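You operate a simulated robot arm through the tools that you are given. There is no shell and no other tool.

You run a simulated two-armed robot. Do the job below in one go: nothing can be reset, and whatever is moved stays where it is left.

TASK
Pick up the black box that says "pads" from the top of the steel workbench with one hand, pass it to the other hand and put it on the low shelf of the workbench. Set down upright: black box.
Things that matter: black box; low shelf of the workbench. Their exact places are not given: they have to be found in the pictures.

Only the result counts: the job must be done as asked and must still hold three seconds after the hand-in. Knocking over, shifting, dropping, spilling or breaking anything else fails it.

THE ROBOT
Two 7-joint arms with two-finger grippers on one trunk, on a base that moves. Base frame: it is fixed to the floor where the robot stands at the start and does not move with it; the origin is under the middle of the robot, x ahead of it, y to its left, z up. Lengths are in m, angles in rad, forces in N, time in s.
The left shoulder is at the start at [0.037, 0.161, 1.156], the right one opposite. With the tool pointing down near the work surface each hand reaches from about 0.28 to 0.74 m from the robot's upright axis, wherever it stands, measured 20 degrees to its own side. Places, roughly: black box [3.5, 1.75, 1]; low shelf of the workbench [3.5, 1.3, 0.2]. Payload 2.45 kg a hand.
Tool frame (each hand has its own): the origin (TCP) lies between the finger pads and is the grasp point; the fingertips stand 0.026 m ahead of it; z points along the fingers, y is the line along which they close. The gripper opens to 0.096 m; its body begins 0.069 m behind the TCP.
Orientation is that of the tool frame in the base frame, as a unit quaternion [x, y, z, w]. With the fingers straight down and closing along the base's y, the tool's x points along the base's -x, its y along +y and its z along -z.

THE INTERFACE
- The arms move only by the tool servo_tool. It takes "left_motion", "right_motion" or both (then of equal length, played together; a hand with none holds still); each is a list of rows, each a list of 7 numbers: the shift along the tool's x, y, z in m, then the turn, a rotation vector about the tool's x, y, z in rad, then the opening in per cent of the stroke, from 0 (shut) to 100 (fully open). In form: [[dx, dy, dz, rx, ry, rz, claw], ...]. A call has 1 to 20 rows; each row shifts and turns the commanded pose from where the row before left it, along the tool's axes as they then stand. Rows are played at 5 a second. More than 0.05 m and 0.15 rad between two rows, or a gripper value outside its range, and nothing of the call is played. A pose out of reach is approached as far as the arm can. The call stops where the force on the tool passes 40 N (or 10 N more than at its start, if that is more) or the arm is blocked; 0.2 s more then pass. Each finger travels about 0.1199 m/s and halts on what it meets, pressing with about 26 N; the grip force reading is that of the motor and also rises with nothing between the fingers. The clock runs only during rows and for 0.2 s after the last one: add rows that do not move to give the fingers time. It gives the time, the measured TCP pose, the force on the tool (base axes), the opening and the grip force at its end, in the units of the frame above (readings bear some noise), with the torque about the TCP (base axes, N m) and any sound that the robot's microphone picked up.
- Cameras (640 x 400 px; columns grow to the right, rows downward): "scene" is now at [0.1044, -0.0041, 1.6348]; the picture's right is [-0.03, -1.00, -0.00], its down [-0.71, 0.02, -0.70] and it looks along [0.70, -0.02, -0.71] (base axes); focal length 279 px, centre (320, 200). "left" rides on the left gripper at [0.082, -0.003, -0.098] in its tool frame; the picture's right is [0.04, 1.00, 0.00], its down [-0.73, 0.03, -0.68] and it looks along [-0.68, 0.03, 0.73] (tool axes); focal length 256 px, centre (320, 200). "right" rides on the right gripper at [0.082, 0.003, -0.098] in its tool frame; the picture's right is [-0.04, 1.00, 0.00], its down [-0.73, -0.03, -0.68] and it looks along [-0.68, -0.03, 0.73] (tool axes); focal length 256 px, centre (320, 200).
- snapshot(camera): a new picture of that camera. The clock stands still meanwhile.
- lift_body(by): moves the trunk up (or, below 0, down) by that many m; the arms and the scene camera ride with it, the base frame stays. It gives what a move gives, with no picture.
- base_move(legs): drives the robot by 1 to 6 legs, each [ahead, left, turn to the left] in m, m and rad, along the robot's own axes; the way and the turn of a leg run together, so that a leg with both is an arc; at most 1.5 m and 3.142 rad a leg. The arms and the cameras ride along, it lands a little off, and it stops where it bumps. It gives what a move gives.
- pan_tilt(pan, tilt): turns the head with the scene camera to pan (to the left, within 2.094 rad either way) and tilt (down, from -0.506 to 1.204), counted from straight ahead of the robot (the tilt from the chest, where the trunk bows). It gives what a move gives.
- pixel_to_xyz(camera, pixels): there is no depth. For up to 12 entries [column, row, z] of the newest picture of that camera ("zoom" is the newest enlarged one), the place [x, y] in the base frame at which the ray of that pixel passes the height z, good to about 0.003 m. The clock stands still meanwhile.
- enlarge(camera, box): a new picture of the part [left, top, right, bottom] of that camera's present view, enlarged. The clock stands still meanwhile.
- close_job(): hands the job in; it is judged then, once.

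Leave the grippers open and the arms clear of the work at the hand-in unless told otherwise.

The tools are called after "Request:" as name(argument=value, ...) on one line, values as JSON. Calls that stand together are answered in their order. servo_tool: Moves the arms, as the interface text tells. Its arguments: {"type":"object","properties":{"left_motion":{"type":"array"},"right_motion":{"type":"array"}},"required":[]} The other tools are called the same way: lift_body (by) moves the trunk up or down; base_move (legs) drives the base; pan_tilt (pan, tilt) turns the head that bears the scene camera; snapshot (camera) takes a picture; pixel_to_xyz (camera, pixels) gives the place at which the rays of pixels pass given heights; enlarge (camera, box) takes an enlarged picture of a part of a camera's view; close_job () hands the job in.

At the start:

```text
clock: 0.0
left_tool_pos: [0.5415, 0.1946, 1.1854]
left_tool_rot: [0.0, 1.0, 0.0, 0.001]
left_ft_force: [-0.2, -0.1, -0.8]
left_moment: [0.0, -0.01, 0.02]
left_width: 0.0961
left_finger_force: 0.1
right_tool_pos: [0.4787, -0.2082, 1.1935]
right_tool_rot: [0.001, 1.0, 0.0, -0.001]
right_ft_force: [0.0, -0.2, 0.3]
right_moment: [-0.01, -0.04, -0.01]
right_width: 0.0961
right_finger_force: 0.0
trunk travel left (down, up): [-0.325, 0.242]
robot x, y, heading: [-0.0018, -0.0032, -0.0]
head pan, tilt (commanded): [-0.031, 0.787]
```

scene: 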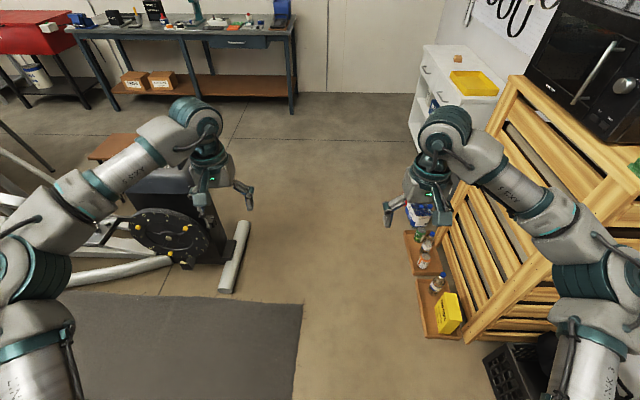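
right: 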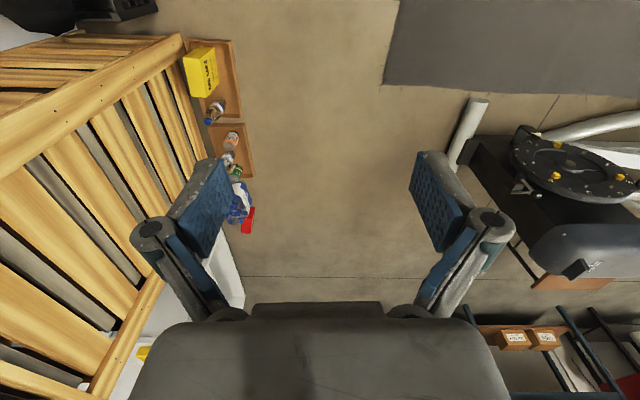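
left: 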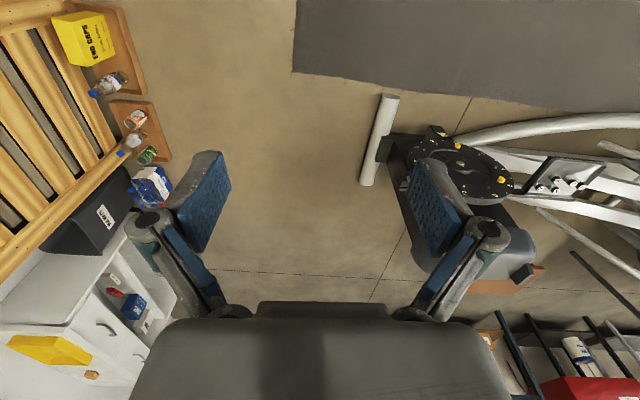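

I see the steel workbench far ahead-left (pixels about 70-295, 20-110). I'll turn the head towards it and look with less tilt.

Request:
pan_tilt(pan=0.45, tilt=0.35)

Request:
snapshot(camera="scene")

```text
clock: 0.9
left_tool_pos: [0.5381, 0.1946, 1.1871]
left_tool_rot: [0.0, 1.0, 0.0, 0.003]
left_ft_force: [0.0, -0.2, 0.5]
left_moment: [0.02, 0.02, -0.01]
left_width: 0.0959
left_finger_force: 0.0
right_tool_pos: [0.4748, -0.2092, 1.1957]
right_tool_rot: [0.001, 1.0, 0.0, 0.001]
right_ft_force: [-0.1, -0.9, 0.7]
right_moment: [0.0, -0.01, -0.02]
right_width: 0.0957
right_finger_force: 0.0
trunk travel left (down, up): [-0.325, 0.242]
robot x, y, heading: [-0.0012, 0.001, -0.004]
head pan, tilt (commanded): [0.45, 0.351]
```

```text
taken
```

scene: 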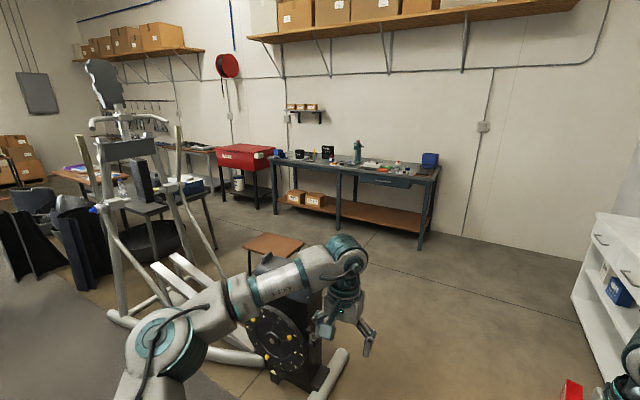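

I now see the workbench around (270-440, 150-250). I'll enlarge that part to find the black box "pads".

Request:
enlarge(camera="scene", box=[260, 135, 450, 255])

Request:
pixel_to_xyz(camera="scene", pixels=[[273, 160, 0.93], [438, 178, 0.93], [440, 167, 0.93], [328, 160, 0.93], [280, 200, 0.2], [419, 234, 0.2], [419, 250, 0], [276, 214, 0], [338, 229, 0], [430, 236, 0]])

```text
3.33 times, centred on (355, 195) of scene
```

zoom: 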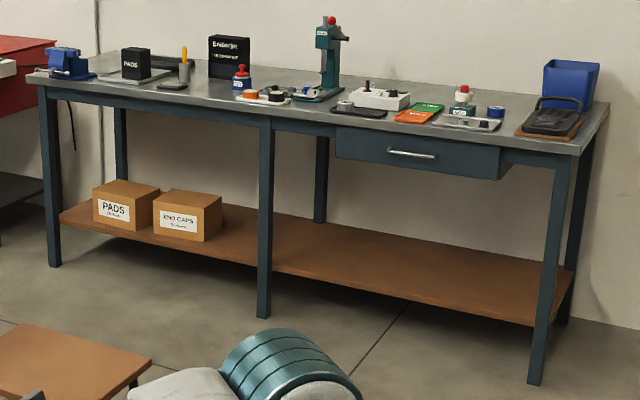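

```text
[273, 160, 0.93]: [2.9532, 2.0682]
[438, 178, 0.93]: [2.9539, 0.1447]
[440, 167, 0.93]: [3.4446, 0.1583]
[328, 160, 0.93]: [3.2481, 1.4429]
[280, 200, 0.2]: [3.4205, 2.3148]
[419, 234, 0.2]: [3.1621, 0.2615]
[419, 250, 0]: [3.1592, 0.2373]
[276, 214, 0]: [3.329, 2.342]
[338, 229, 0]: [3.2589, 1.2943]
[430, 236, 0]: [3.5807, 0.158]
```

The black "PADS" box stands near the bench's left part (zoom 137,63), with a bigger black box behind to its right; the low shelf is the brown board, free right of the cardboard boxes. Before driving I check the corridor: I look straight ahead and to the right.

Request:
pan_tilt(pan=-0.7, tilt=0.7)

Request:
snapshot(camera="scene")

```text
clock: 2.3
left_tool_pos: [0.5373, 0.1947, 1.1863]
left_tool_rot: [0.0, 1.0, 0.0, 0.002]
left_ft_force: [0.3, 0.8, -0.7]
left_moment: [-0.01, -0.06, -0.02]
left_width: 0.096
left_finger_force: 0.1
right_tool_pos: [0.4745, -0.2089, 1.195]
right_tool_rot: [0.001, 1.0, 0.0, 0.001]
right_ft_force: [-0.2, 0.4, -0.2]
right_moment: [0.02, 0.02, 0.02]
right_width: 0.0957
right_finger_force: 0.0
trunk travel left (down, up): [-0.325, 0.242]
robot x, y, heading: [0.0019, -0.0004, -0.001]
head pan, tilt (commanded): [-0.7, 0.7]
```

```text
taken
```

scene: 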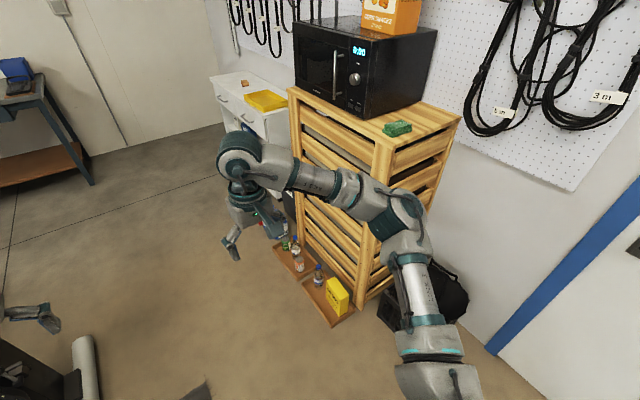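

The slatted cabinet's near foot is about (360,305), its top edge runs (295,92)-(380,150). I'll measure these, and the trays' edge, to see how wide the lane is.

Request:
pixel_to_xyz(camera="scene", pixels=[[360, 306, 0.0], [330, 326, 0.0], [275, 248, 0.0], [378, 148, 1.1], [378, 148, 0.9], [292, 90, 1.1], [292, 90, 0.9], [92, 372, 0.0], [82, 338, 0.1]])

Request:
pan_tilt(pan=0.5, tilt=0.75)

Request:
snapshot(camera="scene")

```text
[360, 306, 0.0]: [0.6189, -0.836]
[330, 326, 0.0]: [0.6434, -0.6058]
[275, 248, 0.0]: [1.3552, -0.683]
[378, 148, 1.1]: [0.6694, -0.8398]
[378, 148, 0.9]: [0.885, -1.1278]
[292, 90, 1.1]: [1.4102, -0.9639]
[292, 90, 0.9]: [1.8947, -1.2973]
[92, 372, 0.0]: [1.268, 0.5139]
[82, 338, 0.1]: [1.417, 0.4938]
```

```text
clock: 3.7
left_tool_pos: [0.5381, 0.1947, 1.1871]
left_tool_rot: [0.0, 1.0, -0.001, 0.003]
left_ft_force: [-0.3, 0.7, -1.2]
left_moment: [0.01, -0.01, 0.01]
left_width: 0.0959
left_finger_force: 0.0
right_tool_pos: [0.4749, -0.2079, 1.1946]
right_tool_rot: [0.001, 1.0, -0.001, 0.001]
right_ft_force: [0.5, 0.6, -0.5]
right_moment: [0.01, 0.02, -0.03]
right_width: 0.0959
right_finger_force: 0.1
trunk travel left (down, up): [-0.325, 0.242]
robot x, y, heading: [-0.0016, -0.0022, -0.003]
head pan, tilt (commanded): [0.499, 0.75]
```

```text
taken
```

scene: 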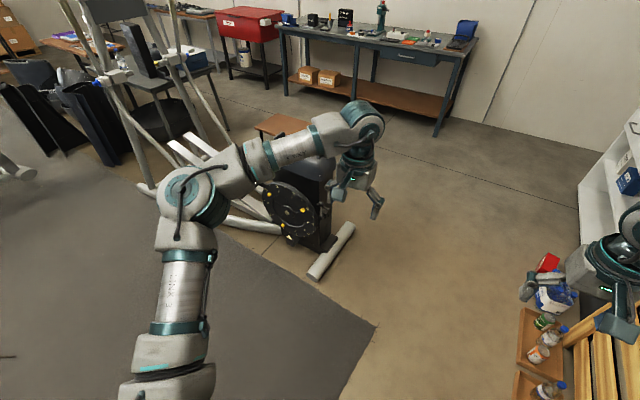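

The lane runs from about y=-0.6 (trays) to y=+0.5 (the exercise machine's foot), so straight ahead is free. I drive 1.4 m ahead.

Request:
base_move(legs=[[1.4, -0.03, 0]])

Request:
snapshot(camera="scene")

```text
clock: 10.6
left_tool_pos: [1.9134, 0.209, 1.1877]
left_tool_rot: [-0.018, 1.0, 0.0, 0.003]
left_ft_force: [0.1, -0.2, -0.6]
left_moment: [-0.01, -0.04, 0.03]
left_width: 0.0964
left_finger_force: 0.0
right_tool_pos: [1.8643, -0.1968, 1.196]
right_tool_rot: [-0.018, 1.0, 0.001, 0.001]
right_ft_force: [0.2, -0.2, 0.1]
right_moment: [0.01, -0.02, -0.02]
right_width: 0.0959
right_finger_force: 0.0
trunk travel left (down, up): [-0.325, 0.242]
robot x, y, heading: [1.3841, -0.0042, 0.038]
head pan, tilt (commanded): [0.499, 0.75]
```

```text
taken
```

scene: 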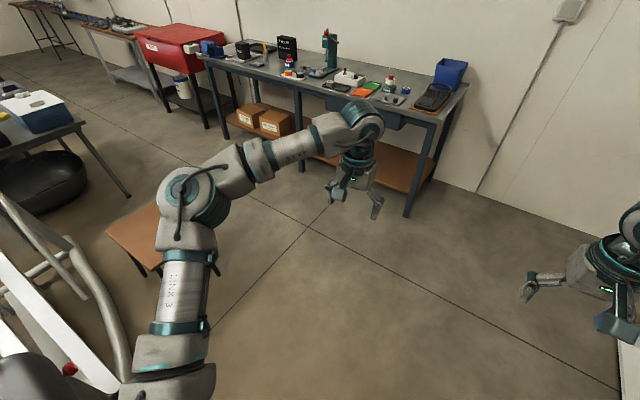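

I see the stool at (110-200, 205-275) in the lane to the left. I measure it, the bench's front legs and the edges.

Request:
pixel_to_xyz(camera="scene", pixels=[[145, 276, 0.0], [160, 205, 0.4], [108, 232, 0.4], [407, 215, 0.0], [302, 170, 0.0], [199, 58, 0.93], [452, 110, 0.93], [300, 185, 0.2], [398, 205, 0.2], [244, 57, 0.93], [232, 122, 0.2]])

Request:
pan_tilt(pan=1.0, tilt=0.8)

Request:
snapshot(camera="scene")

```text
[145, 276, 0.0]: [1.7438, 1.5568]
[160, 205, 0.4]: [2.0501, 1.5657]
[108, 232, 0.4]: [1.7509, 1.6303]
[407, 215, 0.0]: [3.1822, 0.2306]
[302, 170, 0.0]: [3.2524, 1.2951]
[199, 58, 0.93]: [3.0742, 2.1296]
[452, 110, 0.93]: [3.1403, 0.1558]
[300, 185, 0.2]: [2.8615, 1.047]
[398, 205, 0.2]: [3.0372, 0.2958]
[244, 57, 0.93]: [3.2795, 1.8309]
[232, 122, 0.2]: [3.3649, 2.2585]
```

```text
clock: 11.5
left_tool_pos: [1.9094, 0.209, 1.1897]
left_tool_rot: [-0.018, 1.0, 0.0, 0.005]
left_ft_force: [0.2, -0.2, 0.2]
left_moment: [0.0, 0.0, -0.01]
left_width: 0.0962
left_finger_force: 0.0
right_tool_pos: [1.8606, -0.1962, 1.1974]
right_tool_rot: [-0.017, 1.0, 0.0, 0.003]
right_ft_force: [0.4, -1.2, 0.0]
right_moment: [-0.03, -0.01, 0.0]
right_width: 0.096
right_finger_force: 0.0
trunk travel left (down, up): [-0.325, 0.242]
robot x, y, heading: [1.3832, -0.0042, 0.035]
head pan, tilt (commanded): [1.0, 0.799]
```

```text
taken
```

scene: 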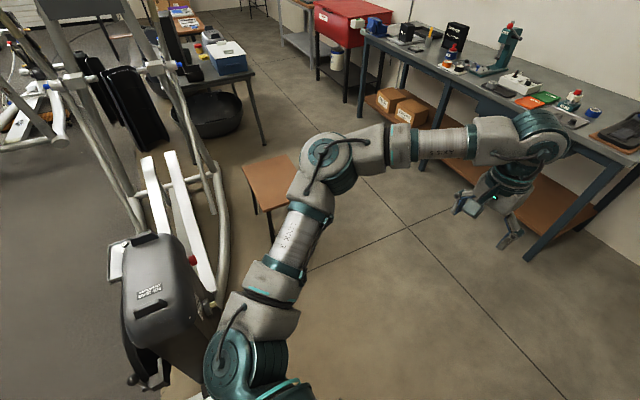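

The stool's legs are visible at about (270,235) and (247,207). I measure them and the machine's nearest parts.

Request:
pixel_to_xyz(camera="scene", pixels=[[270, 236, 0.0], [247, 209, 0.0], [261, 211, 0.4], [241, 165, 0.4], [289, 155, 0.4], [350, 178, 0.0], [215, 298, 0.05], [365, 38, 0.93], [404, 42, 0.93]])

```text
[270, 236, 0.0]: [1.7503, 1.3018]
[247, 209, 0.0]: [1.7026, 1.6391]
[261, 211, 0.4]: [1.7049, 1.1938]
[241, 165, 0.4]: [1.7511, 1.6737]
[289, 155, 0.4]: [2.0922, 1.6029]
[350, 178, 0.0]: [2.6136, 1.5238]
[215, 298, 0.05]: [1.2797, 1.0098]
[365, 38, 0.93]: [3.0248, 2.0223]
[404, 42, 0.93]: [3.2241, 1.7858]
```

The stool spans about x 1.7-2.1, y 1.2-1.65; the bench front is at about x 3.05-3.15. I drive ahead to x≈2.4 first (correcting heading), then strafe left, keeping between stool and bench.

Request:
base_move(legs=[[1.02, -0.03, -0.036], [0, 1.2, 0]])

Request:
pan_tilt(pan=0.3, tilt=0.7)

Request:
snapshot(camera="scene")

```text
clock: 22.4
left_tool_pos: [2.9976, 1.3049, 1.1904]
left_tool_rot: [0.025, 1.0, 0.002, 0.004]
left_ft_force: [-1.1, -1.2, -0.6]
left_moment: [0.03, -0.01, -0.03]
left_width: 0.096
left_finger_force: 0.0
right_tool_pos: [2.9132, 0.904, 1.1961]
right_tool_rot: [0.026, 1.0, 0.003, 0.003]
right_ft_force: [1.2, -1.0, 0.1]
right_moment: [0.06, 0.01, -0.01]
right_width: 0.0962
right_finger_force: 0.2
trunk travel left (down, up): [-0.325, 0.242]
robot x, y, heading: [2.448, 1.1439, -0.052]
head pan, tilt (commanded): [1.0, 0.799]
```

```text
clock: 23.5
left_tool_pos: [2.9947, 1.3099, 1.1915]
left_tool_rot: [0.026, 1.0, 0.0, 0.006]
left_ft_force: [0.1, 0.1, 0.0]
left_moment: [0.0, 0.0, 0.0]
left_width: 0.0961
left_finger_force: 0.0
right_tool_pos: [2.9094, 0.9103, 1.1985]
right_tool_rot: [0.027, 1.0, 0.0, 0.004]
right_ft_force: [0.6, 0.6, 0.5]
right_moment: [-0.04, 0.0, 0.01]
right_width: 0.0962
right_finger_force: 0.1
trunk travel left (down, up): [-0.325, 0.242]
robot x, y, heading: [2.4536, 1.1463, -0.053]
head pan, tilt (commanded): [0.3, 0.7]
```

```text
taken
```

scene: 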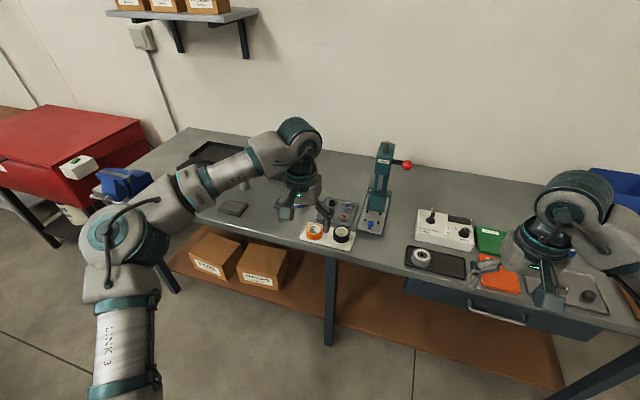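

The left arm now hides the black box. I measure bench references and take the left hand's picture.

Request:
pixel_to_xyz(camera="scene", pixels=[[328, 345, 0.0], [326, 251, 0.93], [326, 251, 0.9], [326, 251, 0.85], [200, 205, 0.93], [430, 350, 0.2], [300, 315, 0.2], [420, 315, 0.2]])

Request:
snapshot(camera="left")

```text
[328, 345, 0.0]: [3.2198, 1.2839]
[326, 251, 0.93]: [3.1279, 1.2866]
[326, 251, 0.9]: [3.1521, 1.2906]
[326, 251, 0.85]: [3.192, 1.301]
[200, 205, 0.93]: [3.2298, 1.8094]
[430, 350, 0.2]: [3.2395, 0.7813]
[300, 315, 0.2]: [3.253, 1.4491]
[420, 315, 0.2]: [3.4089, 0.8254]
```

```text
taken
```

left: 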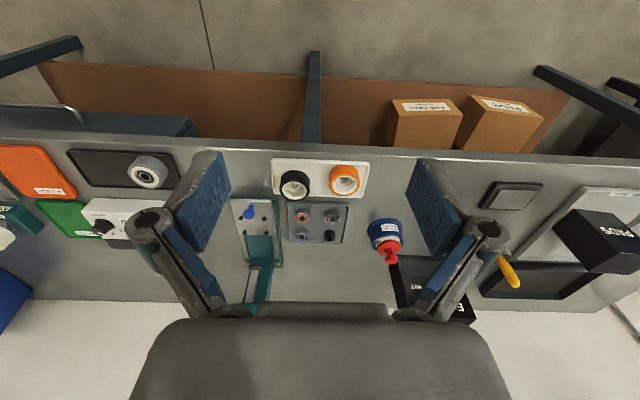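

The left hand's camera sees the black "PADS" box at (600,240), standing on a light plate, behind a notepad. I strafe left 0.45 m and straighten the heading.

Request:
base_move(legs=[[0, 0.45, 0.05]])

Request:
snapshot(camera="scene")

Request:
snapshot(camera="left")

```text
clock: 26.2
left_tool_pos: [3.0002, 1.788, 1.1909]
left_tool_rot: [0.006, 1.0, -0.002, 0.006]
left_ft_force: [0.0, -0.3, -0.5]
left_moment: [-0.02, 0.02, 0.0]
left_width: 0.0959
left_finger_force: 0.1
right_tool_pos: [2.9329, 1.3842, 1.1991]
right_tool_rot: [0.006, 1.0, 0.0, 0.005]
right_ft_force: [0.0, 0.8, 0.5]
right_moment: [-0.02, 0.02, -0.01]
right_width: 0.0959
right_finger_force: 0.1
trunk travel left (down, up): [-0.325, 0.242]
robot x, y, heading: [2.4688, 1.5996, -0.012]
head pan, tilt (commanded): [0.3, 0.7]
```

```text
taken
```

scene: 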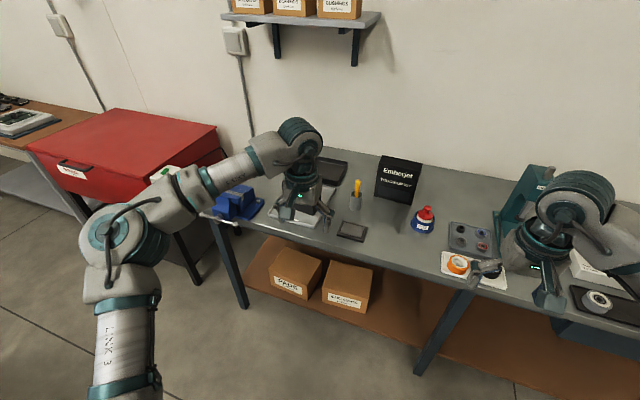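

```text
taken
```

left: 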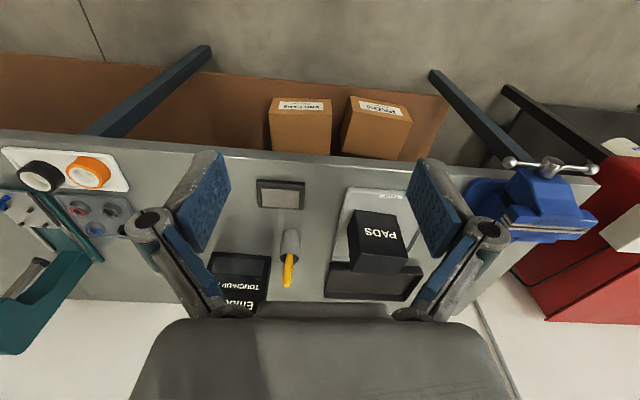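

The black box is at (378,245) in the left-hand picture. I enlarge it and measure.

Request:
enlarge(camera="left", box=[240, 160, 480, 310])

Request:
pixel_to_xyz(camera="left", pixels=[[350, 212, 0.95], [400, 218, 0.95], [350, 212, 0.93], [400, 218, 0.93], [348, 240, 1.05], [405, 250, 1.05], [320, 148, 0.93], [450, 95, 0.2], [270, 150, 0.2], [331, 152, 0.2]])

```text
2.67 times, centred on (360, 235) of left
```

zoom: 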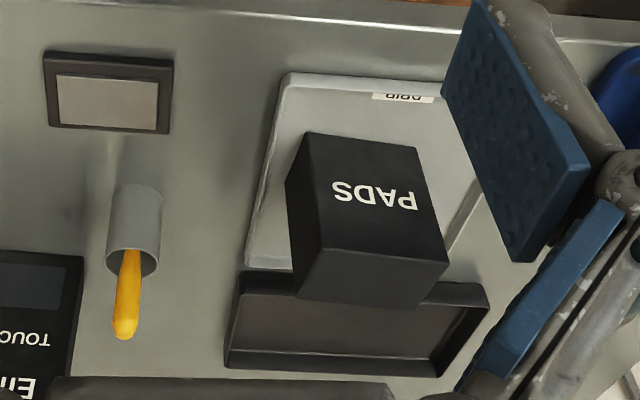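

```text
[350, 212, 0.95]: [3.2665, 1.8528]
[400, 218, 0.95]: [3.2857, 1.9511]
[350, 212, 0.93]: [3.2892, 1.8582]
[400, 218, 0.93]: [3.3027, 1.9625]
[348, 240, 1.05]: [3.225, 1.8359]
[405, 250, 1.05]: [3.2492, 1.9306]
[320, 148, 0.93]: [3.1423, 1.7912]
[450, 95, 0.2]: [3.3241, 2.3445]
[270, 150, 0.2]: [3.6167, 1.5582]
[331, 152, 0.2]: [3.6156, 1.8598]
```

The box stands on a light tray marked "DRIP" in front of a dark tray; its label faces the robot. I raise the trunk by 0.1 and draw the right hand back and up before driving closer, so that the hands stay clear of the press and the tall black box.

Request:
servo_tool(right_motion=[[0.04, 0, -0.02, 0, 0, 0, 100], [0.04, 0, -0.02, 0, 0, 0, 100], [0.04, 0, -0.02, 0, 0, 0, 100]])

Request:
lift_body(by=0.1)

Request:
base_move(legs=[[0.2, 0.03, 0.012]])

Request:
snapshot(camera="left")

Request:
snapshot(camera="scene")

Request:
snapshot(camera="right")

```text
clock: 27.0
left_tool_pos: [2.9955, 1.7876, 1.1946]
left_tool_rot: [0.005, 1.0, 0.0, 0.009]
left_ft_force: [-0.3, 0.0, 0.7]
left_moment: [-0.05, -0.02, 0.0]
left_width: 0.0963
left_finger_force: 0.0
right_tool_pos: [2.8034, 1.3871, 1.2607]
right_tool_rot: [0.005, 1.0, 0.0, 0.007]
right_ft_force: [-0.8, -0.2, 0.3]
right_moment: [-0.02, -0.04, -0.01]
right_width: 0.0961
right_finger_force: 0.0
trunk travel left (down, up): [-0.325, 0.242]
robot x, y, heading: [2.4686, 1.5939, -0.01]
head pan, tilt (commanded): [0.3, 0.7]
```

```text
clock: 28.3
left_tool_pos: [2.9963, 1.7868, 1.2936]
left_tool_rot: [0.006, 1.0, 0.0, 0.008]
left_ft_force: [0.4, 0.6, 0.6]
left_moment: [0.01, 0.0, 0.01]
left_width: 0.0962
left_finger_force: 0.0
right_tool_pos: [2.8097, 1.3853, 1.3594]
right_tool_rot: [0.005, 1.0, 0.0, 0.006]
right_ft_force: [0.3, 0.9, -0.2]
right_moment: [0.01, -0.01, 0.0]
right_width: 0.0959
right_finger_force: 0.1
trunk travel left (down, up): [-0.425, 0.142]
robot x, y, heading: [2.4704, 1.598, -0.013]
head pan, tilt (commanded): [0.3, 0.7]
```

```text
clock: 29.9
left_tool_pos: [3.1865, 1.8182, 1.2963]
left_tool_rot: [-0.001, 1.0, 0.001, 0.01]
left_ft_force: [-0.2, -0.5, 0.1]
left_moment: [0.02, -0.01, -0.02]
left_width: 0.096
left_finger_force: 0.1
right_tool_pos: [3.004, 1.4161, 1.3594]
right_tool_rot: [-0.002, 1.0, 0.002, 0.008]
right_ft_force: [0.3, -0.6, 0.8]
right_moment: [0.05, 0.03, -0.02]
right_width: 0.0962
right_finger_force: 0.0
trunk travel left (down, up): [-0.425, 0.142]
robot x, y, heading: [2.6658, 1.6239, -0.001]
head pan, tilt (commanded): [0.3, 0.7]
```

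```text
taken
```

left: 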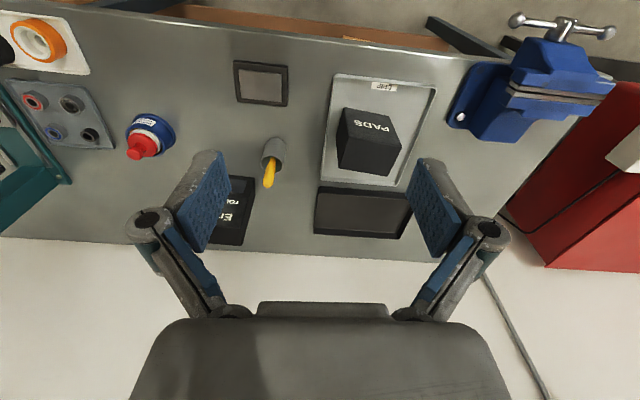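

```text
taken
```

scene: 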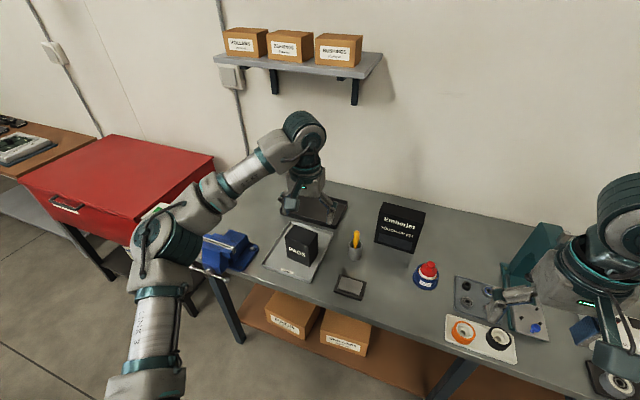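

```text
taken
```

right: 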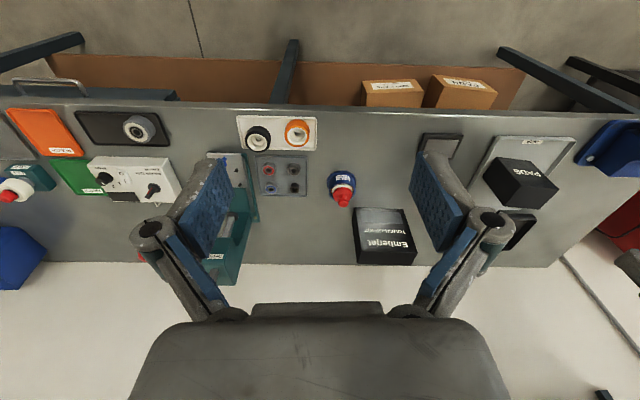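

The box is now visible in all three cameras. I enlarge it in the left and scene pictures to place its corners.

Request:
enlarge(camera="left", box=[300, 60, 460, 160])

Request:
pixel_to_xyz(camera="left", pixels=[[333, 77, 0.93], [436, 85, 0.93], [436, 85, 0.95], [333, 77, 0.97]])

Request:
enlarge(camera="scene", box=[240, 190, 400, 290])

```text
4.00 times, centred on (380, 110) of left
```

zoom: 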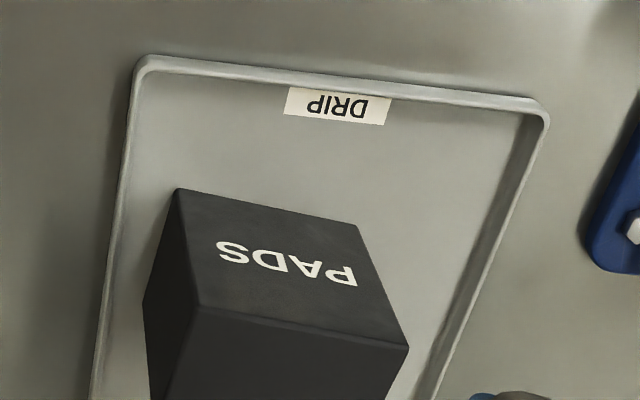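

```text
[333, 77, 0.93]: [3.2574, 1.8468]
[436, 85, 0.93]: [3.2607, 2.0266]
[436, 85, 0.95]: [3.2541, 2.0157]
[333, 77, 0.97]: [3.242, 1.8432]
```

```text
4.00 times, centred on (320, 240) of scene
```

zoom: 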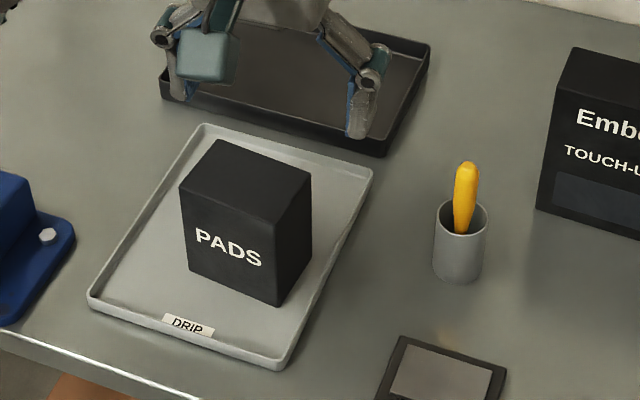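

The box stands inside the low-rimmed DRIP tray. I get rays for its corners in the scene zoom and the left picture to triangulate size and place.

Request:
pixel_to_xyz(camera="zoom", pixels=[[180, 185, 1.03], [273, 222, 1.03], [311, 174, 1.03], [213, 140, 1.03], [190, 270, 0.94], [276, 306, 0.94], [311, 255, 0.94], [180, 185, 0.98], [273, 222, 0.98], [311, 174, 0.98], [88, 293, 0.94], [285, 368, 0.94]])

Request:
pixel_to_xyz(camera="left", pixels=[[344, 107, 0.94], [389.5, 116.25, 0.94], [349.25, 138, 1.03], [402, 146.75, 1.03], [349.25, 138, 0.98], [402, 146.75, 0.98], [336.25, 133.75, 0.94], [338, 166, 1.03], [338, 166, 0.98], [335, 75, 0.94], [436, 86, 0.94]])

```text
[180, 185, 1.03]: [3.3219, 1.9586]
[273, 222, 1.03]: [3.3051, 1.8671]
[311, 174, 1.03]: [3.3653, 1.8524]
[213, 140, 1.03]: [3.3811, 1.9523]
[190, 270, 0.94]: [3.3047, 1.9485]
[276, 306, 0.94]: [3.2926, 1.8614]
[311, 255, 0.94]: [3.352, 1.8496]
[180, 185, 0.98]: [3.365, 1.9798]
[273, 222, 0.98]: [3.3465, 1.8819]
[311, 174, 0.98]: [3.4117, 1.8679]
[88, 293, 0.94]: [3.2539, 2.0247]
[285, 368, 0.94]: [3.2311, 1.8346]
```

```text
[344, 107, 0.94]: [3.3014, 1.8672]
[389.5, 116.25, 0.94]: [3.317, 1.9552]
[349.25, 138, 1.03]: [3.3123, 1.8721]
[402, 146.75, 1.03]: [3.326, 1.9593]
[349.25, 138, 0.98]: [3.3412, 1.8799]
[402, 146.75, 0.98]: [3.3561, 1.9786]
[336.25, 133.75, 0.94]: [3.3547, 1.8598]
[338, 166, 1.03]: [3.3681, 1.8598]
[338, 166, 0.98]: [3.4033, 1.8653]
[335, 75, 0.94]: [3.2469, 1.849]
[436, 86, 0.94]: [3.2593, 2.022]
```

The heights remain uncertain from this narrow baseline. The right-hand camera gives a wider baseline in y, so I enlarge it.

Request:
enlarge(camera="right", box=[460, 120, 620, 220])

```text
4.00 times, centred on (540, 170) of right
```

zoom: 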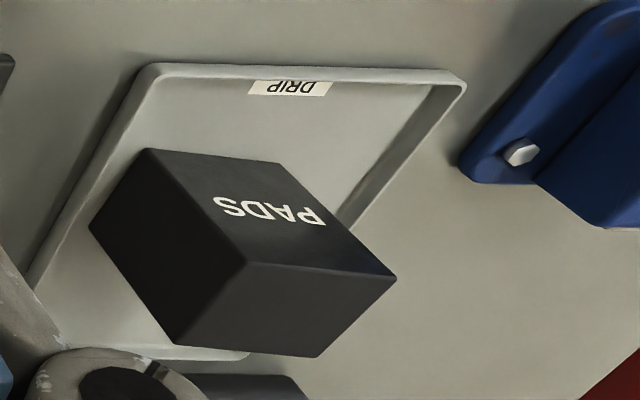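

Corners in this zoom: bottom-front (145,150),(283,163); top-front (248,262),(396,276); top-back (176,344),(316,357); bottom-back-right (90,225). I get their rays.

Request:
pixel_to_xyz(camera="zoom", pixels=[[145, 150, 0.94], [283, 163, 0.94], [248, 262, 1.03], [396, 276, 1.03], [316, 357, 1.03], [176, 344, 1.03], [90, 225, 0.94], [145, 150, 0.92], [283, 163, 0.92], [248, 262, 1.01], [396, 276, 1.01], [176, 344, 1.01]])

Request:
pixel_to_xyz(camera="left", pixels=[[344, 107, 0.92], [389.5, 116.25, 0.92], [349.25, 138, 1.01], [402, 146.75, 1.01], [336.25, 133.75, 0.92], [338, 166, 1.01]])

```text
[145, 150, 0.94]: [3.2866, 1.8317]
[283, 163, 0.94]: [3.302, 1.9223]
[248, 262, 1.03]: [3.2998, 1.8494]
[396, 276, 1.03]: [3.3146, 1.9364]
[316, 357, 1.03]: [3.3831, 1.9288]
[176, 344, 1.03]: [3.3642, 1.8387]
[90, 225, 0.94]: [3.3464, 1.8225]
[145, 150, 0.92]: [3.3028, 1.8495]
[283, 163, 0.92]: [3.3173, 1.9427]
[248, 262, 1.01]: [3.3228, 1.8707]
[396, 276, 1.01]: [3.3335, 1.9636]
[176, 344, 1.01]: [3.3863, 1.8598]
```

```text
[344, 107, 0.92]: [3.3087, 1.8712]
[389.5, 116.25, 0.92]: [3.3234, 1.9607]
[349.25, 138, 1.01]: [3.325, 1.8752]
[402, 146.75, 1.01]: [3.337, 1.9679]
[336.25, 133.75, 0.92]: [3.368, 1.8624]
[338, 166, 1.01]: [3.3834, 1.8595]
```

Triangulating: bench/tray floor at z≈0.89, box top z≈1.007 (height ≈0.113), width ≈0.093 (along y), depth ≈0.062, yaw about −9°, centre about (3.352, 1.915). The wide side nearly equals the gripper opening, so both hands must grip the front/back faces (0.062). I want to know the finger shapes before planning the pass, so I look at the right hand with the scene camera.

Request:
pan_tilt(pan=-0.4, tilt=0.65)

Request:
snapshot(camera="scene")

Request:
enlarge(camera="scene", box=[240, 150, 480, 300])

```text
clock: 31.0
left_tool_pos: [3.1883, 1.821, 1.2953]
left_tool_rot: [-0.001, 1.0, 0.001, 0.01]
left_ft_force: [1.3, 0.0, 0.4]
left_moment: [-0.01, 0.04, 0.01]
left_width: 0.0965
left_finger_force: 0.0
right_tool_pos: [3.0053, 1.4174, 1.3605]
right_tool_rot: [-0.002, 1.0, 0.001, 0.007]
right_ft_force: [0.0, 0.2, -0.4]
right_moment: [-0.01, 0.01, -0.02]
right_width: 0.096
right_finger_force: 0.1
trunk travel left (down, up): [-0.425, 0.142]
robot x, y, heading: [2.6656, 1.6283, 0.002]
head pan, tilt (commanded): [-0.4, 0.649]
```

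```text
taken
```

scene: 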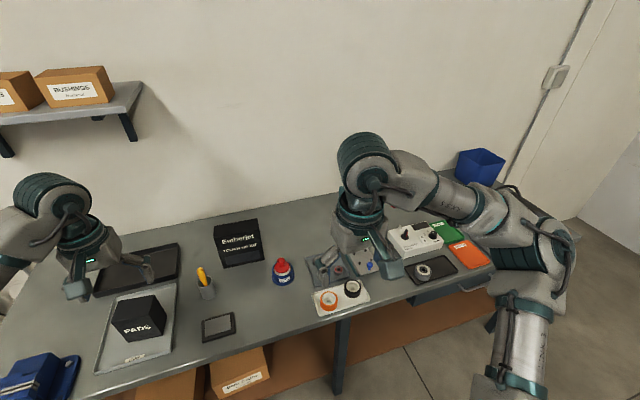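

```text
2.67 times, centred on (360, 225) of scene
```

zoom: 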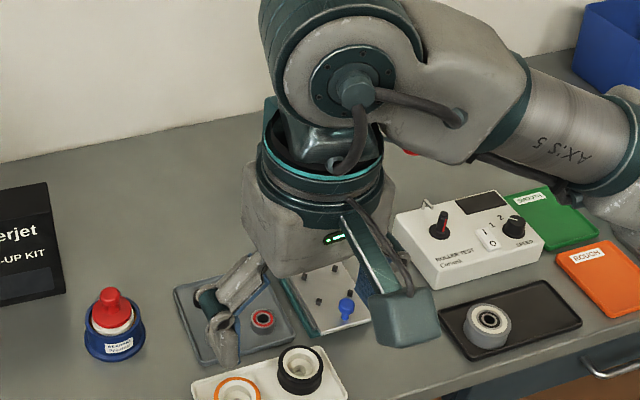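

The gripper body looks about 0.10 m square with slim fingers. Plan: left hand picks from above with fingers closing on the front/back faces (left camera turned to the +y side), then the right hand takes the box from the −y side with its tool tilted downwards, beside the left's fingers. I now turn the left hand by +99° about its tool z at this safe height.

Request:
servo_tool(left_motion=[[0, 0, 0, 0, 0, 0.133, 100], [0, 0, 0, 0, 0, 0.133, 100], [0, 0, 0, 0, 0, 0.133, 100], [0, 0, 0, 0, 0, 0.133, 100], [0, 0, 0, 0, 0, 0.133, 100], [0, 0, 0, 0, 0, 0.133, 100], [0, 0, 0, 0, 0, 0.133, 100], [0, 0, 0, 0, 0, 0.133, 100], [0, 0, 0, 0, 0, 0.133, 100], [0, 0, 0, 0, 0, 0.133, 100], [0, 0, 0, 0, 0, 0.133, 100], [0, 0, 0, 0, 0, 0.133, 100], [0, 0, 0, 0, 0, 0.133, 100], [0, 0, 0, 0, 0, 0, 100]])

Request:
snapshot(camera="left")

Request:
pan_tilt(pan=0.35, tilt=0.7)

Request:
snapshot(camera="scene")

```text
clock: 34.0
left_tool_pos: [2.9555, 1.6993, 1.2422]
left_tool_rot: [0.759, 0.651, 0.007, 0.006]
left_ft_force: [0.1, -0.1, 0.8]
left_moment: [0.03, -0.02, -0.03]
left_width: 0.096
left_finger_force: 0.0
left hand out of reach, approached as far as the arm can: row 6, 7, 8, 9, 10, 11, 12, 13
right_tool_pos: [3.0046, 1.418, 1.3608]
right_tool_rot: [-0.002, 1.0, 0.001, 0.007]
right_ft_force: [0.6, -0.3, 0.7]
right_moment: [0.03, 0.02, 0.01]
right_width: 0.0959
right_finger_force: 0.1
trunk travel left (down, up): [-0.425, 0.142]
robot x, y, heading: [2.6681, 1.6257, 0.003]
head pan, tilt (commanded): [-0.4, 0.649]
```

```text
taken
```

left: 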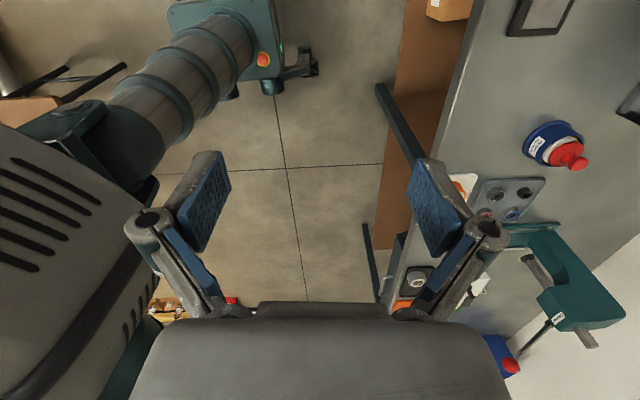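

```text
clock: 35.1
left_tool_pos: [2.9562, 1.7007, 1.2423]
left_tool_rot: [0.759, 0.651, 0.008, 0.006]
left_ft_force: [-0.2, -0.3, -0.2]
left_moment: [-0.03, 0.01, -0.01]
left_width: 0.0959
left_finger_force: 0.0
right_tool_pos: [3.0048, 1.4179, 1.3602]
right_tool_rot: [-0.002, 1.0, 0.002, 0.007]
right_ft_force: [0.2, 0.1, 0.0]
right_moment: [-0.03, -0.02, 0.01]
right_width: 0.0963
right_finger_force: 0.0
trunk travel left (down, up): [-0.425, 0.142]
robot x, y, heading: [2.6608, 1.6198, 0.005]
head pan, tilt (commanded): [0.351, 0.7]
```

```text
taken
```

scene: 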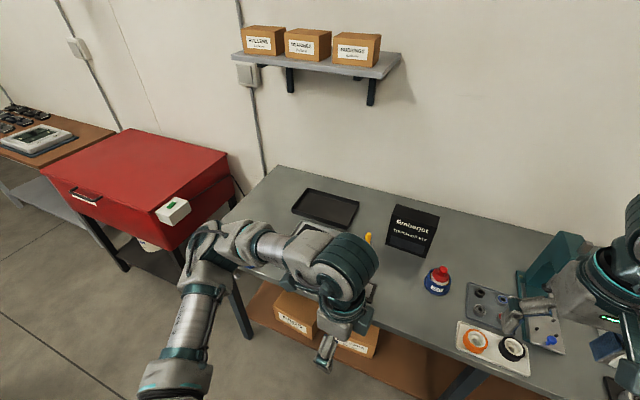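

The left hand reached the orientation but was pulled back (joint limit beyond about +46°), so this direction is poor. The other way (−81°, left camera towards −y) should be freer; the right hand can then take the box from the camera's side, lower on the box. I turn the left hand back first.

Request:
servo_tool(left_motion=[[0, 0, 0, 0, 0, -0.144, 100], [0, 0, 0, 0, 0, -0.144, 100], [0, 0, 0, 0, 0, -0.144, 100], [0, 0, 0, 0, 0, -0.144, 100], [0, 0, 0, 0, 0, -0.144, 100], [0, 0, 0, 0, 0, -0.144, 100], [0, 0, 0, 0, 0, -0.144, 100], [0, 0, 0, 0, 0, -0.144, 100], [0, 0, 0, 0, 0, -0.144, 100], [0, 0, 0, 0, 0, -0.144, 100], [0, 0, 0, 0, 0, -0.144, 100], [0, 0, 0, 0, 0, -0.144, 100], [0, 0, 0, 0, 0, 0, 100], [0, 0, 0, 0, 0, 0, 100]])

```text
clock: 38.1
left_tool_pos: [2.9562, 1.7007, 1.2433]
left_tool_rot: [0.0, 1.0, 0.001, 0.009]
left_ft_force: [-0.2, -0.4, 0.0]
left_moment: [-0.02, 0.02, -0.02]
left_width: 0.096
left_finger_force: 0.1
right_tool_pos: [3.0058, 1.4178, 1.3604]
right_tool_rot: [-0.002, 1.0, 0.002, 0.008]
right_ft_force: [0.0, -0.1, 0.0]
right_moment: [0.0, -0.01, 0.03]
right_width: 0.0964
right_finger_force: 0.1
trunk travel left (down, up): [-0.425, 0.142]
robot x, y, heading: [2.6664, 1.6232, 0.006]
head pan, tilt (commanded): [0.351, 0.7]
```

The left hand is back at its old orientation, at (2.956, 1.701, 1.243). I move it out to about (3.19, 1.88, 1.30), then turn −81° about its tool z.

Request:
servo_tool(left_motion=[[-0.04, 0.03, -0.01, 0, 0, 0, 100], [-0.04, 0.03, -0.01, 0, 0, 0, 100], [-0.04, 0.03, -0.01, 0, 0, 0, 100], [-0.04, 0.03, -0.01, 0, 0, 0, 100], [-0.04, 0.03, -0.01, 0, 0, 0, 100], [-0.035, 0.03, -0.01, 0, 0, 0, 100], [0, 0, 0, 0, 0, 0, 100]])

Request:
servo_tool(left_motion=[[0, 0, 0, 0, 0, -0.1414, 100], [0, 0, 0, 0, 0, -0.1414, 100], [0, 0, 0, 0, 0, -0.1414, 100], [0, 0, 0, 0, 0, -0.1414, 100], [0, 0, 0, 0, 0, -0.1414, 100], [0, 0, 0, 0, 0, -0.1414, 100], [0, 0, 0, 0, 0, -0.1414, 100], [0, 0, 0, 0, 0, -0.1414, 100], [0, 0, 0, 0, 0, -0.1414, 100], [0, 0, 0, 0, 0, -0.1414, 100], [0, 0, 0, 0, 0, 0, 100], [0, 0, 0, 0, 0, 0, 100]])

Request:
snapshot(camera="left")

Request:
snapshot(camera="scene")

```text
refused: row 1 steps farther than a row can; nothing moved
```

```text
clock: 40.7
left_tool_pos: [2.9567, 1.6993, 1.2425]
left_tool_rot: [-0.649, 0.76, -0.006, 0.007]
left_ft_force: [0.5, -0.3, -0.2]
left_moment: [0.01, -0.03, 0.01]
left_width: 0.096
left_finger_force: 0.1
right_tool_pos: [3.0056, 1.419, 1.3607]
right_tool_rot: [-0.002, 1.0, 0.001, 0.007]
right_ft_force: [-0.1, -0.6, 0.0]
right_moment: [-0.01, 0.01, 0.01]
right_width: 0.0959
right_finger_force: 0.0
trunk travel left (down, up): [-0.425, 0.142]
robot x, y, heading: [2.6628, 1.6279, 0.0]
head pan, tilt (commanded): [0.351, 0.7]
```

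```text
taken
```

left: 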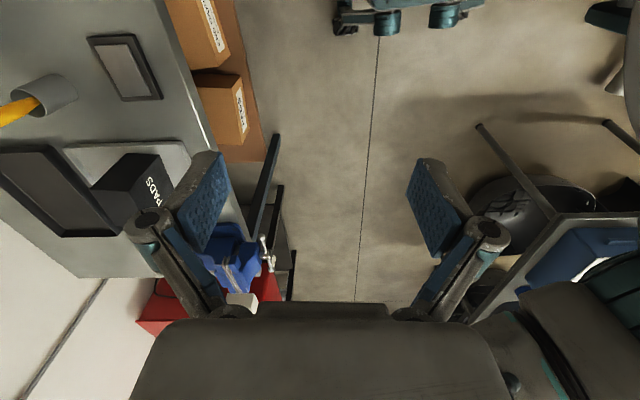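

```text
taken
```

scene: 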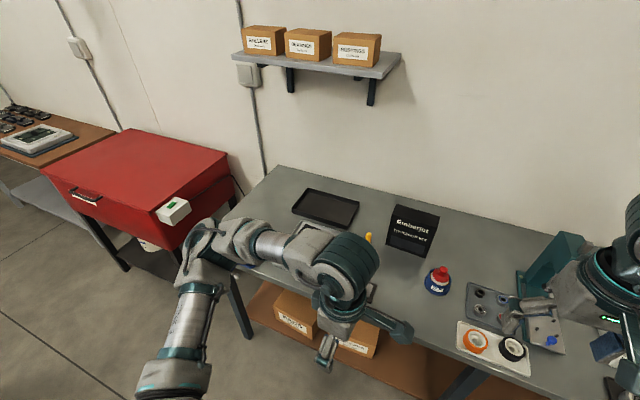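

The translation row was slightly too long and refused, but the turn worked freely (hand at (2.957,1.699,1.243), −81°). Now I move it above the box to (3.352, 1.93, 1.29) to test reach.

Request:
servo_tool(left_motion=[[-0.0241, -0.0294, -0.0042, 0, 0, 0, 100], [-0.0241, -0.0294, -0.0042, 0, 0, 0, 100], [-0.0241, -0.0294, -0.0042, 0, 0, 0, 100], [-0.0241, -0.0294, -0.0042, 0, 0, 0, 100], [-0.0241, -0.0294, -0.0042, 0, 0, 0, 100], [-0.0241, -0.0294, -0.0042, 0, 0, 0, 100], [-0.0241, -0.0294, -0.0042, 0, 0, 0, 100], [-0.0241, -0.0294, -0.0042, 0, 0, 0, 100], [-0.0241, -0.0294, -0.0042, 0, 0, 0, 100], [-0.0241, -0.0294, -0.0042, 0, 0, 0, 100], [-0.0241, -0.0294, -0.0042, 0, 0, 0, 100], [-0.0241, -0.0294, -0.0042, 0, 0, 0, 100], [0, 0, 0, 0, 0, 0, 100]])

Request:
snapshot(camera="left")

Request:
snapshot(camera="scene")

```text
clock: 43.5
left_tool_pos: [3.3068, 1.9354, 1.2946]
left_tool_rot: [-0.649, 0.761, -0.006, 0.007]
left_ft_force: [0.4, -0.2, 0.1]
left_moment: [0.0, 0.01, 0.01]
left_width: 0.0958
left_finger_force: 0.2
left hand out of reach, approached as far as the arm can: row 11, 12
right_tool_pos: [3.0048, 1.4207, 1.3607]
right_tool_rot: [-0.002, 1.0, 0.0, 0.008]
right_ft_force: [0.4, 1.1, -0.9]
right_moment: [-0.05, 0.0, -0.01]
right_width: 0.0959
right_finger_force: 0.0
trunk travel left (down, up): [-0.425, 0.142]
robot x, y, heading: [2.6648, 1.6249, 0.002]
head pan, tilt (commanded): [0.351, 0.7]
```

```text
taken
```

left: 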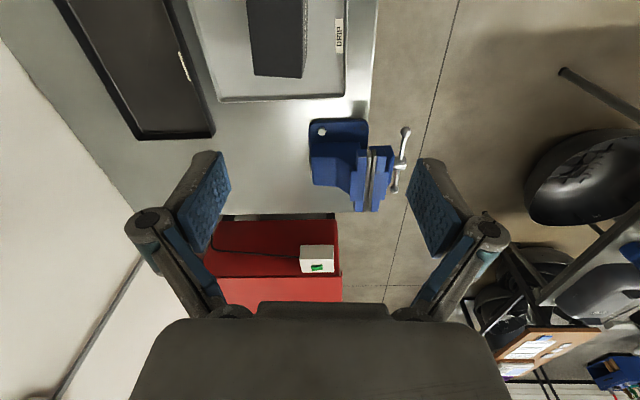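

```text
taken
```

scene: 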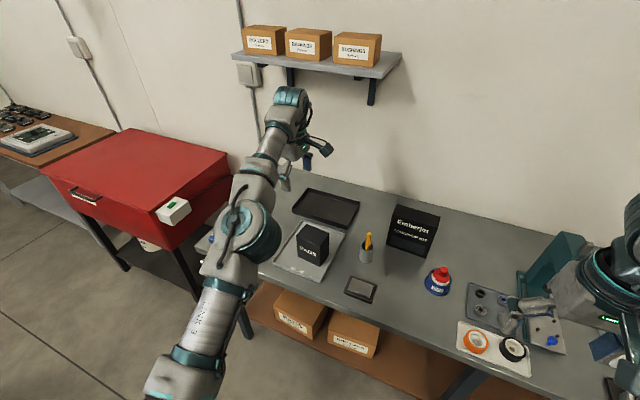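

At this height the reach ends at x≈3.307, so I must drive about 0.1 m closer. First I check where the wall shelf above is (front edge pixels (240,55)-(383,75)), as the wrist rises to z≈1.5.

Request:
pixel_to_xyz(camera="scene", pixels=[[240, 57, 1.6], [383, 76, 1.6], [240, 57, 1.5], [383, 76, 1.5], [383, 76, 1.4], [370, 105, 1.4], [290, 95, 1.6], [290, 95, 1.5], [262, 172, 0.89], [300, 100, 1.5]])

Request:
pixel_to_xyz(camera="left", pixels=[[345, 98, 0.9], [250, 70, 0.9], [304, 78, 1.007], [253, 74, 1.007], [310, 120, 0.9], [370, 210, 1.0], [408, 130, 1.0]])

```text
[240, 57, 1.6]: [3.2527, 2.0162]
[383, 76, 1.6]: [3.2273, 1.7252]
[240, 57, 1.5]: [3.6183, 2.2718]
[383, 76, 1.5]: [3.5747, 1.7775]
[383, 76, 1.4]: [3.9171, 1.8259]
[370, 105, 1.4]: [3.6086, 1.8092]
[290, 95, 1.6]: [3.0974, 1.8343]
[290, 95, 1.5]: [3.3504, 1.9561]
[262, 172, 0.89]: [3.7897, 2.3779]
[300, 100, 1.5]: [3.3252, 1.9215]
```

```text
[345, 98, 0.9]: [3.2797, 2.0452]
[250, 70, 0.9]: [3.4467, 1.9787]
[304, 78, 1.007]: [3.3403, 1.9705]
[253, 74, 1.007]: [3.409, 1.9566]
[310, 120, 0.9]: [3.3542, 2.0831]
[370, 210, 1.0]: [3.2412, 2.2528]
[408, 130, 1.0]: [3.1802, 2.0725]
```

The wall shelf starts at about x 3.57 (z≈1.5): fine. The box centre refines to about (3.363, 1.915). I draw the left hand back 0.06 m and drive 0.1 m ahead.

Request:
servo_tool(left_motion=[[0.005, 0.03, 0, 0, 0, 0, 100], [0.005, 0.03, 0, 0, 0, 0, 100], [0, 0, 0, 0, 0, 0, 100]])

Request:
base_move(legs=[[0.1, 0, 0]])

Request:
snapshot(camera="left")

Request:
snapshot(camera="scene")

```text
clock: 44.3
left_tool_pos: [3.2457, 1.9343, 1.2921]
left_tool_rot: [-0.65, 0.759, -0.007, 0.005]
left_ft_force: [0.2, 0.0, 0.2]
left_moment: [0.01, 0.02, -0.01]
left_width: 0.096
left_finger_force: 0.0
left hand out of reach, approached as far as the arm can: row 1
right_tool_pos: [3.0061, 1.4226, 1.3601]
right_tool_rot: [-0.002, 1.0, -0.001, 0.007]
right_ft_force: [0.7, -0.4, 0.1]
right_moment: [-0.03, 0.0, 0.03]
right_width: 0.0957
right_finger_force: 0.0
trunk travel left (down, up): [-0.425, 0.142]
robot x, y, heading: [2.6652, 1.6293, 0.003]
head pan, tilt (commanded): [0.351, 0.7]
```

```text
clock: 45.4
left_tool_pos: [3.3369, 1.9269, 1.2959]
left_tool_rot: [-0.649, 0.761, -0.007, 0.01]
left_ft_force: [-0.6, 0.4, 0.5]
left_moment: [-0.02, 0.0, -0.02]
left_width: 0.096
left_finger_force: 0.1
right_tool_pos: [3.0944, 1.4169, 1.3614]
right_tool_rot: [0.0, 1.0, 0.001, 0.01]
right_ft_force: [-0.4, 0.3, 0.4]
right_moment: [-0.04, 0.01, 0.0]
right_width: 0.0962
right_finger_force: 0.0
trunk travel left (down, up): [-0.425, 0.142]
robot x, y, heading: [2.7601, 1.6245, -0.001]
head pan, tilt (commanded): [0.351, 0.7]
```

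```text
taken
```

left: 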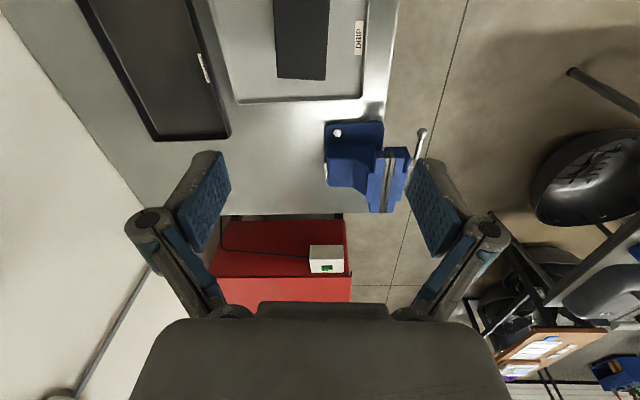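

```text
taken
```

scene: 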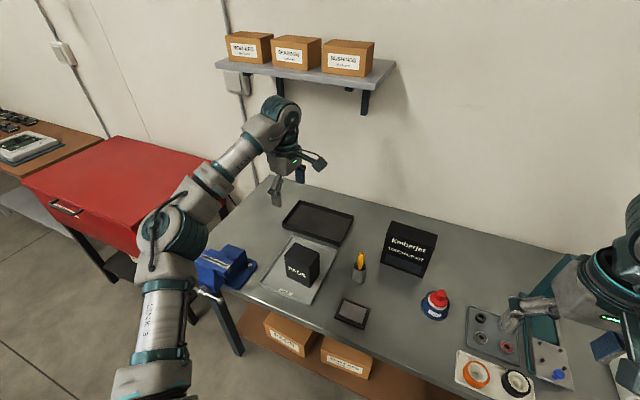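

The box is well visible in the scene view at (300,265). I enlarge it for a last measurement of its top corners, and also use the left picture.

Request:
enlarge(camera="scene", box=[260, 215, 356, 275])

Request:
pixel_to_xyz(camera="left", pixels=[[277, 77, 1.005], [325, 80, 1.005], [273, 2, 1.005], [330, 2, 1.005]])

```text
6.67 times, centred on (308, 245) of scene
```

zoom: 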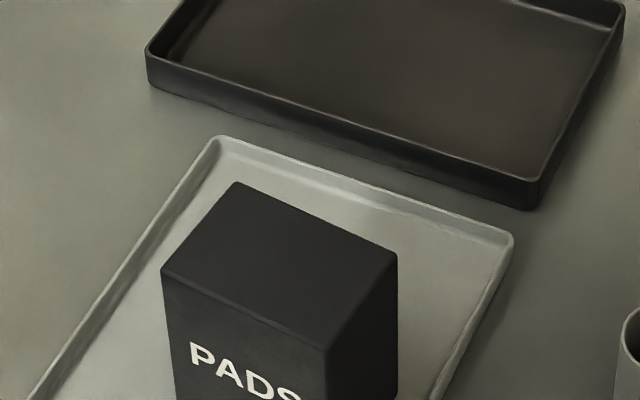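

```text
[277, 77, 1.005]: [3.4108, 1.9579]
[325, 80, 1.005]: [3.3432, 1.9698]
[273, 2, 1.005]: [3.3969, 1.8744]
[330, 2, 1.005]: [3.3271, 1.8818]
```

Top corners in the zoom: back-left (238,182), front-left (162,270), front-right (326,350), back-right (397,255). I ask for their places at z≈1.005.

Request:
pixel_to_xyz(camera="zoom", pixels=[[238, 182, 1.005], [162, 270, 1.005], [326, 350, 1.005], [397, 255, 1.005], [238, 182, 1.005], [162, 270, 1.005], [326, 350, 1.005], [397, 255, 1.005]])

```text
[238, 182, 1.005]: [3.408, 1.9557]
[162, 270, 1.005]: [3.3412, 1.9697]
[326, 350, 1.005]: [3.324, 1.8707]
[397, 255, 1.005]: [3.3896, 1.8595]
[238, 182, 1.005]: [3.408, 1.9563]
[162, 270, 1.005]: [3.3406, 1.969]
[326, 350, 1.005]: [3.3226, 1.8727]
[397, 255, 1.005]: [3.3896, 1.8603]
```

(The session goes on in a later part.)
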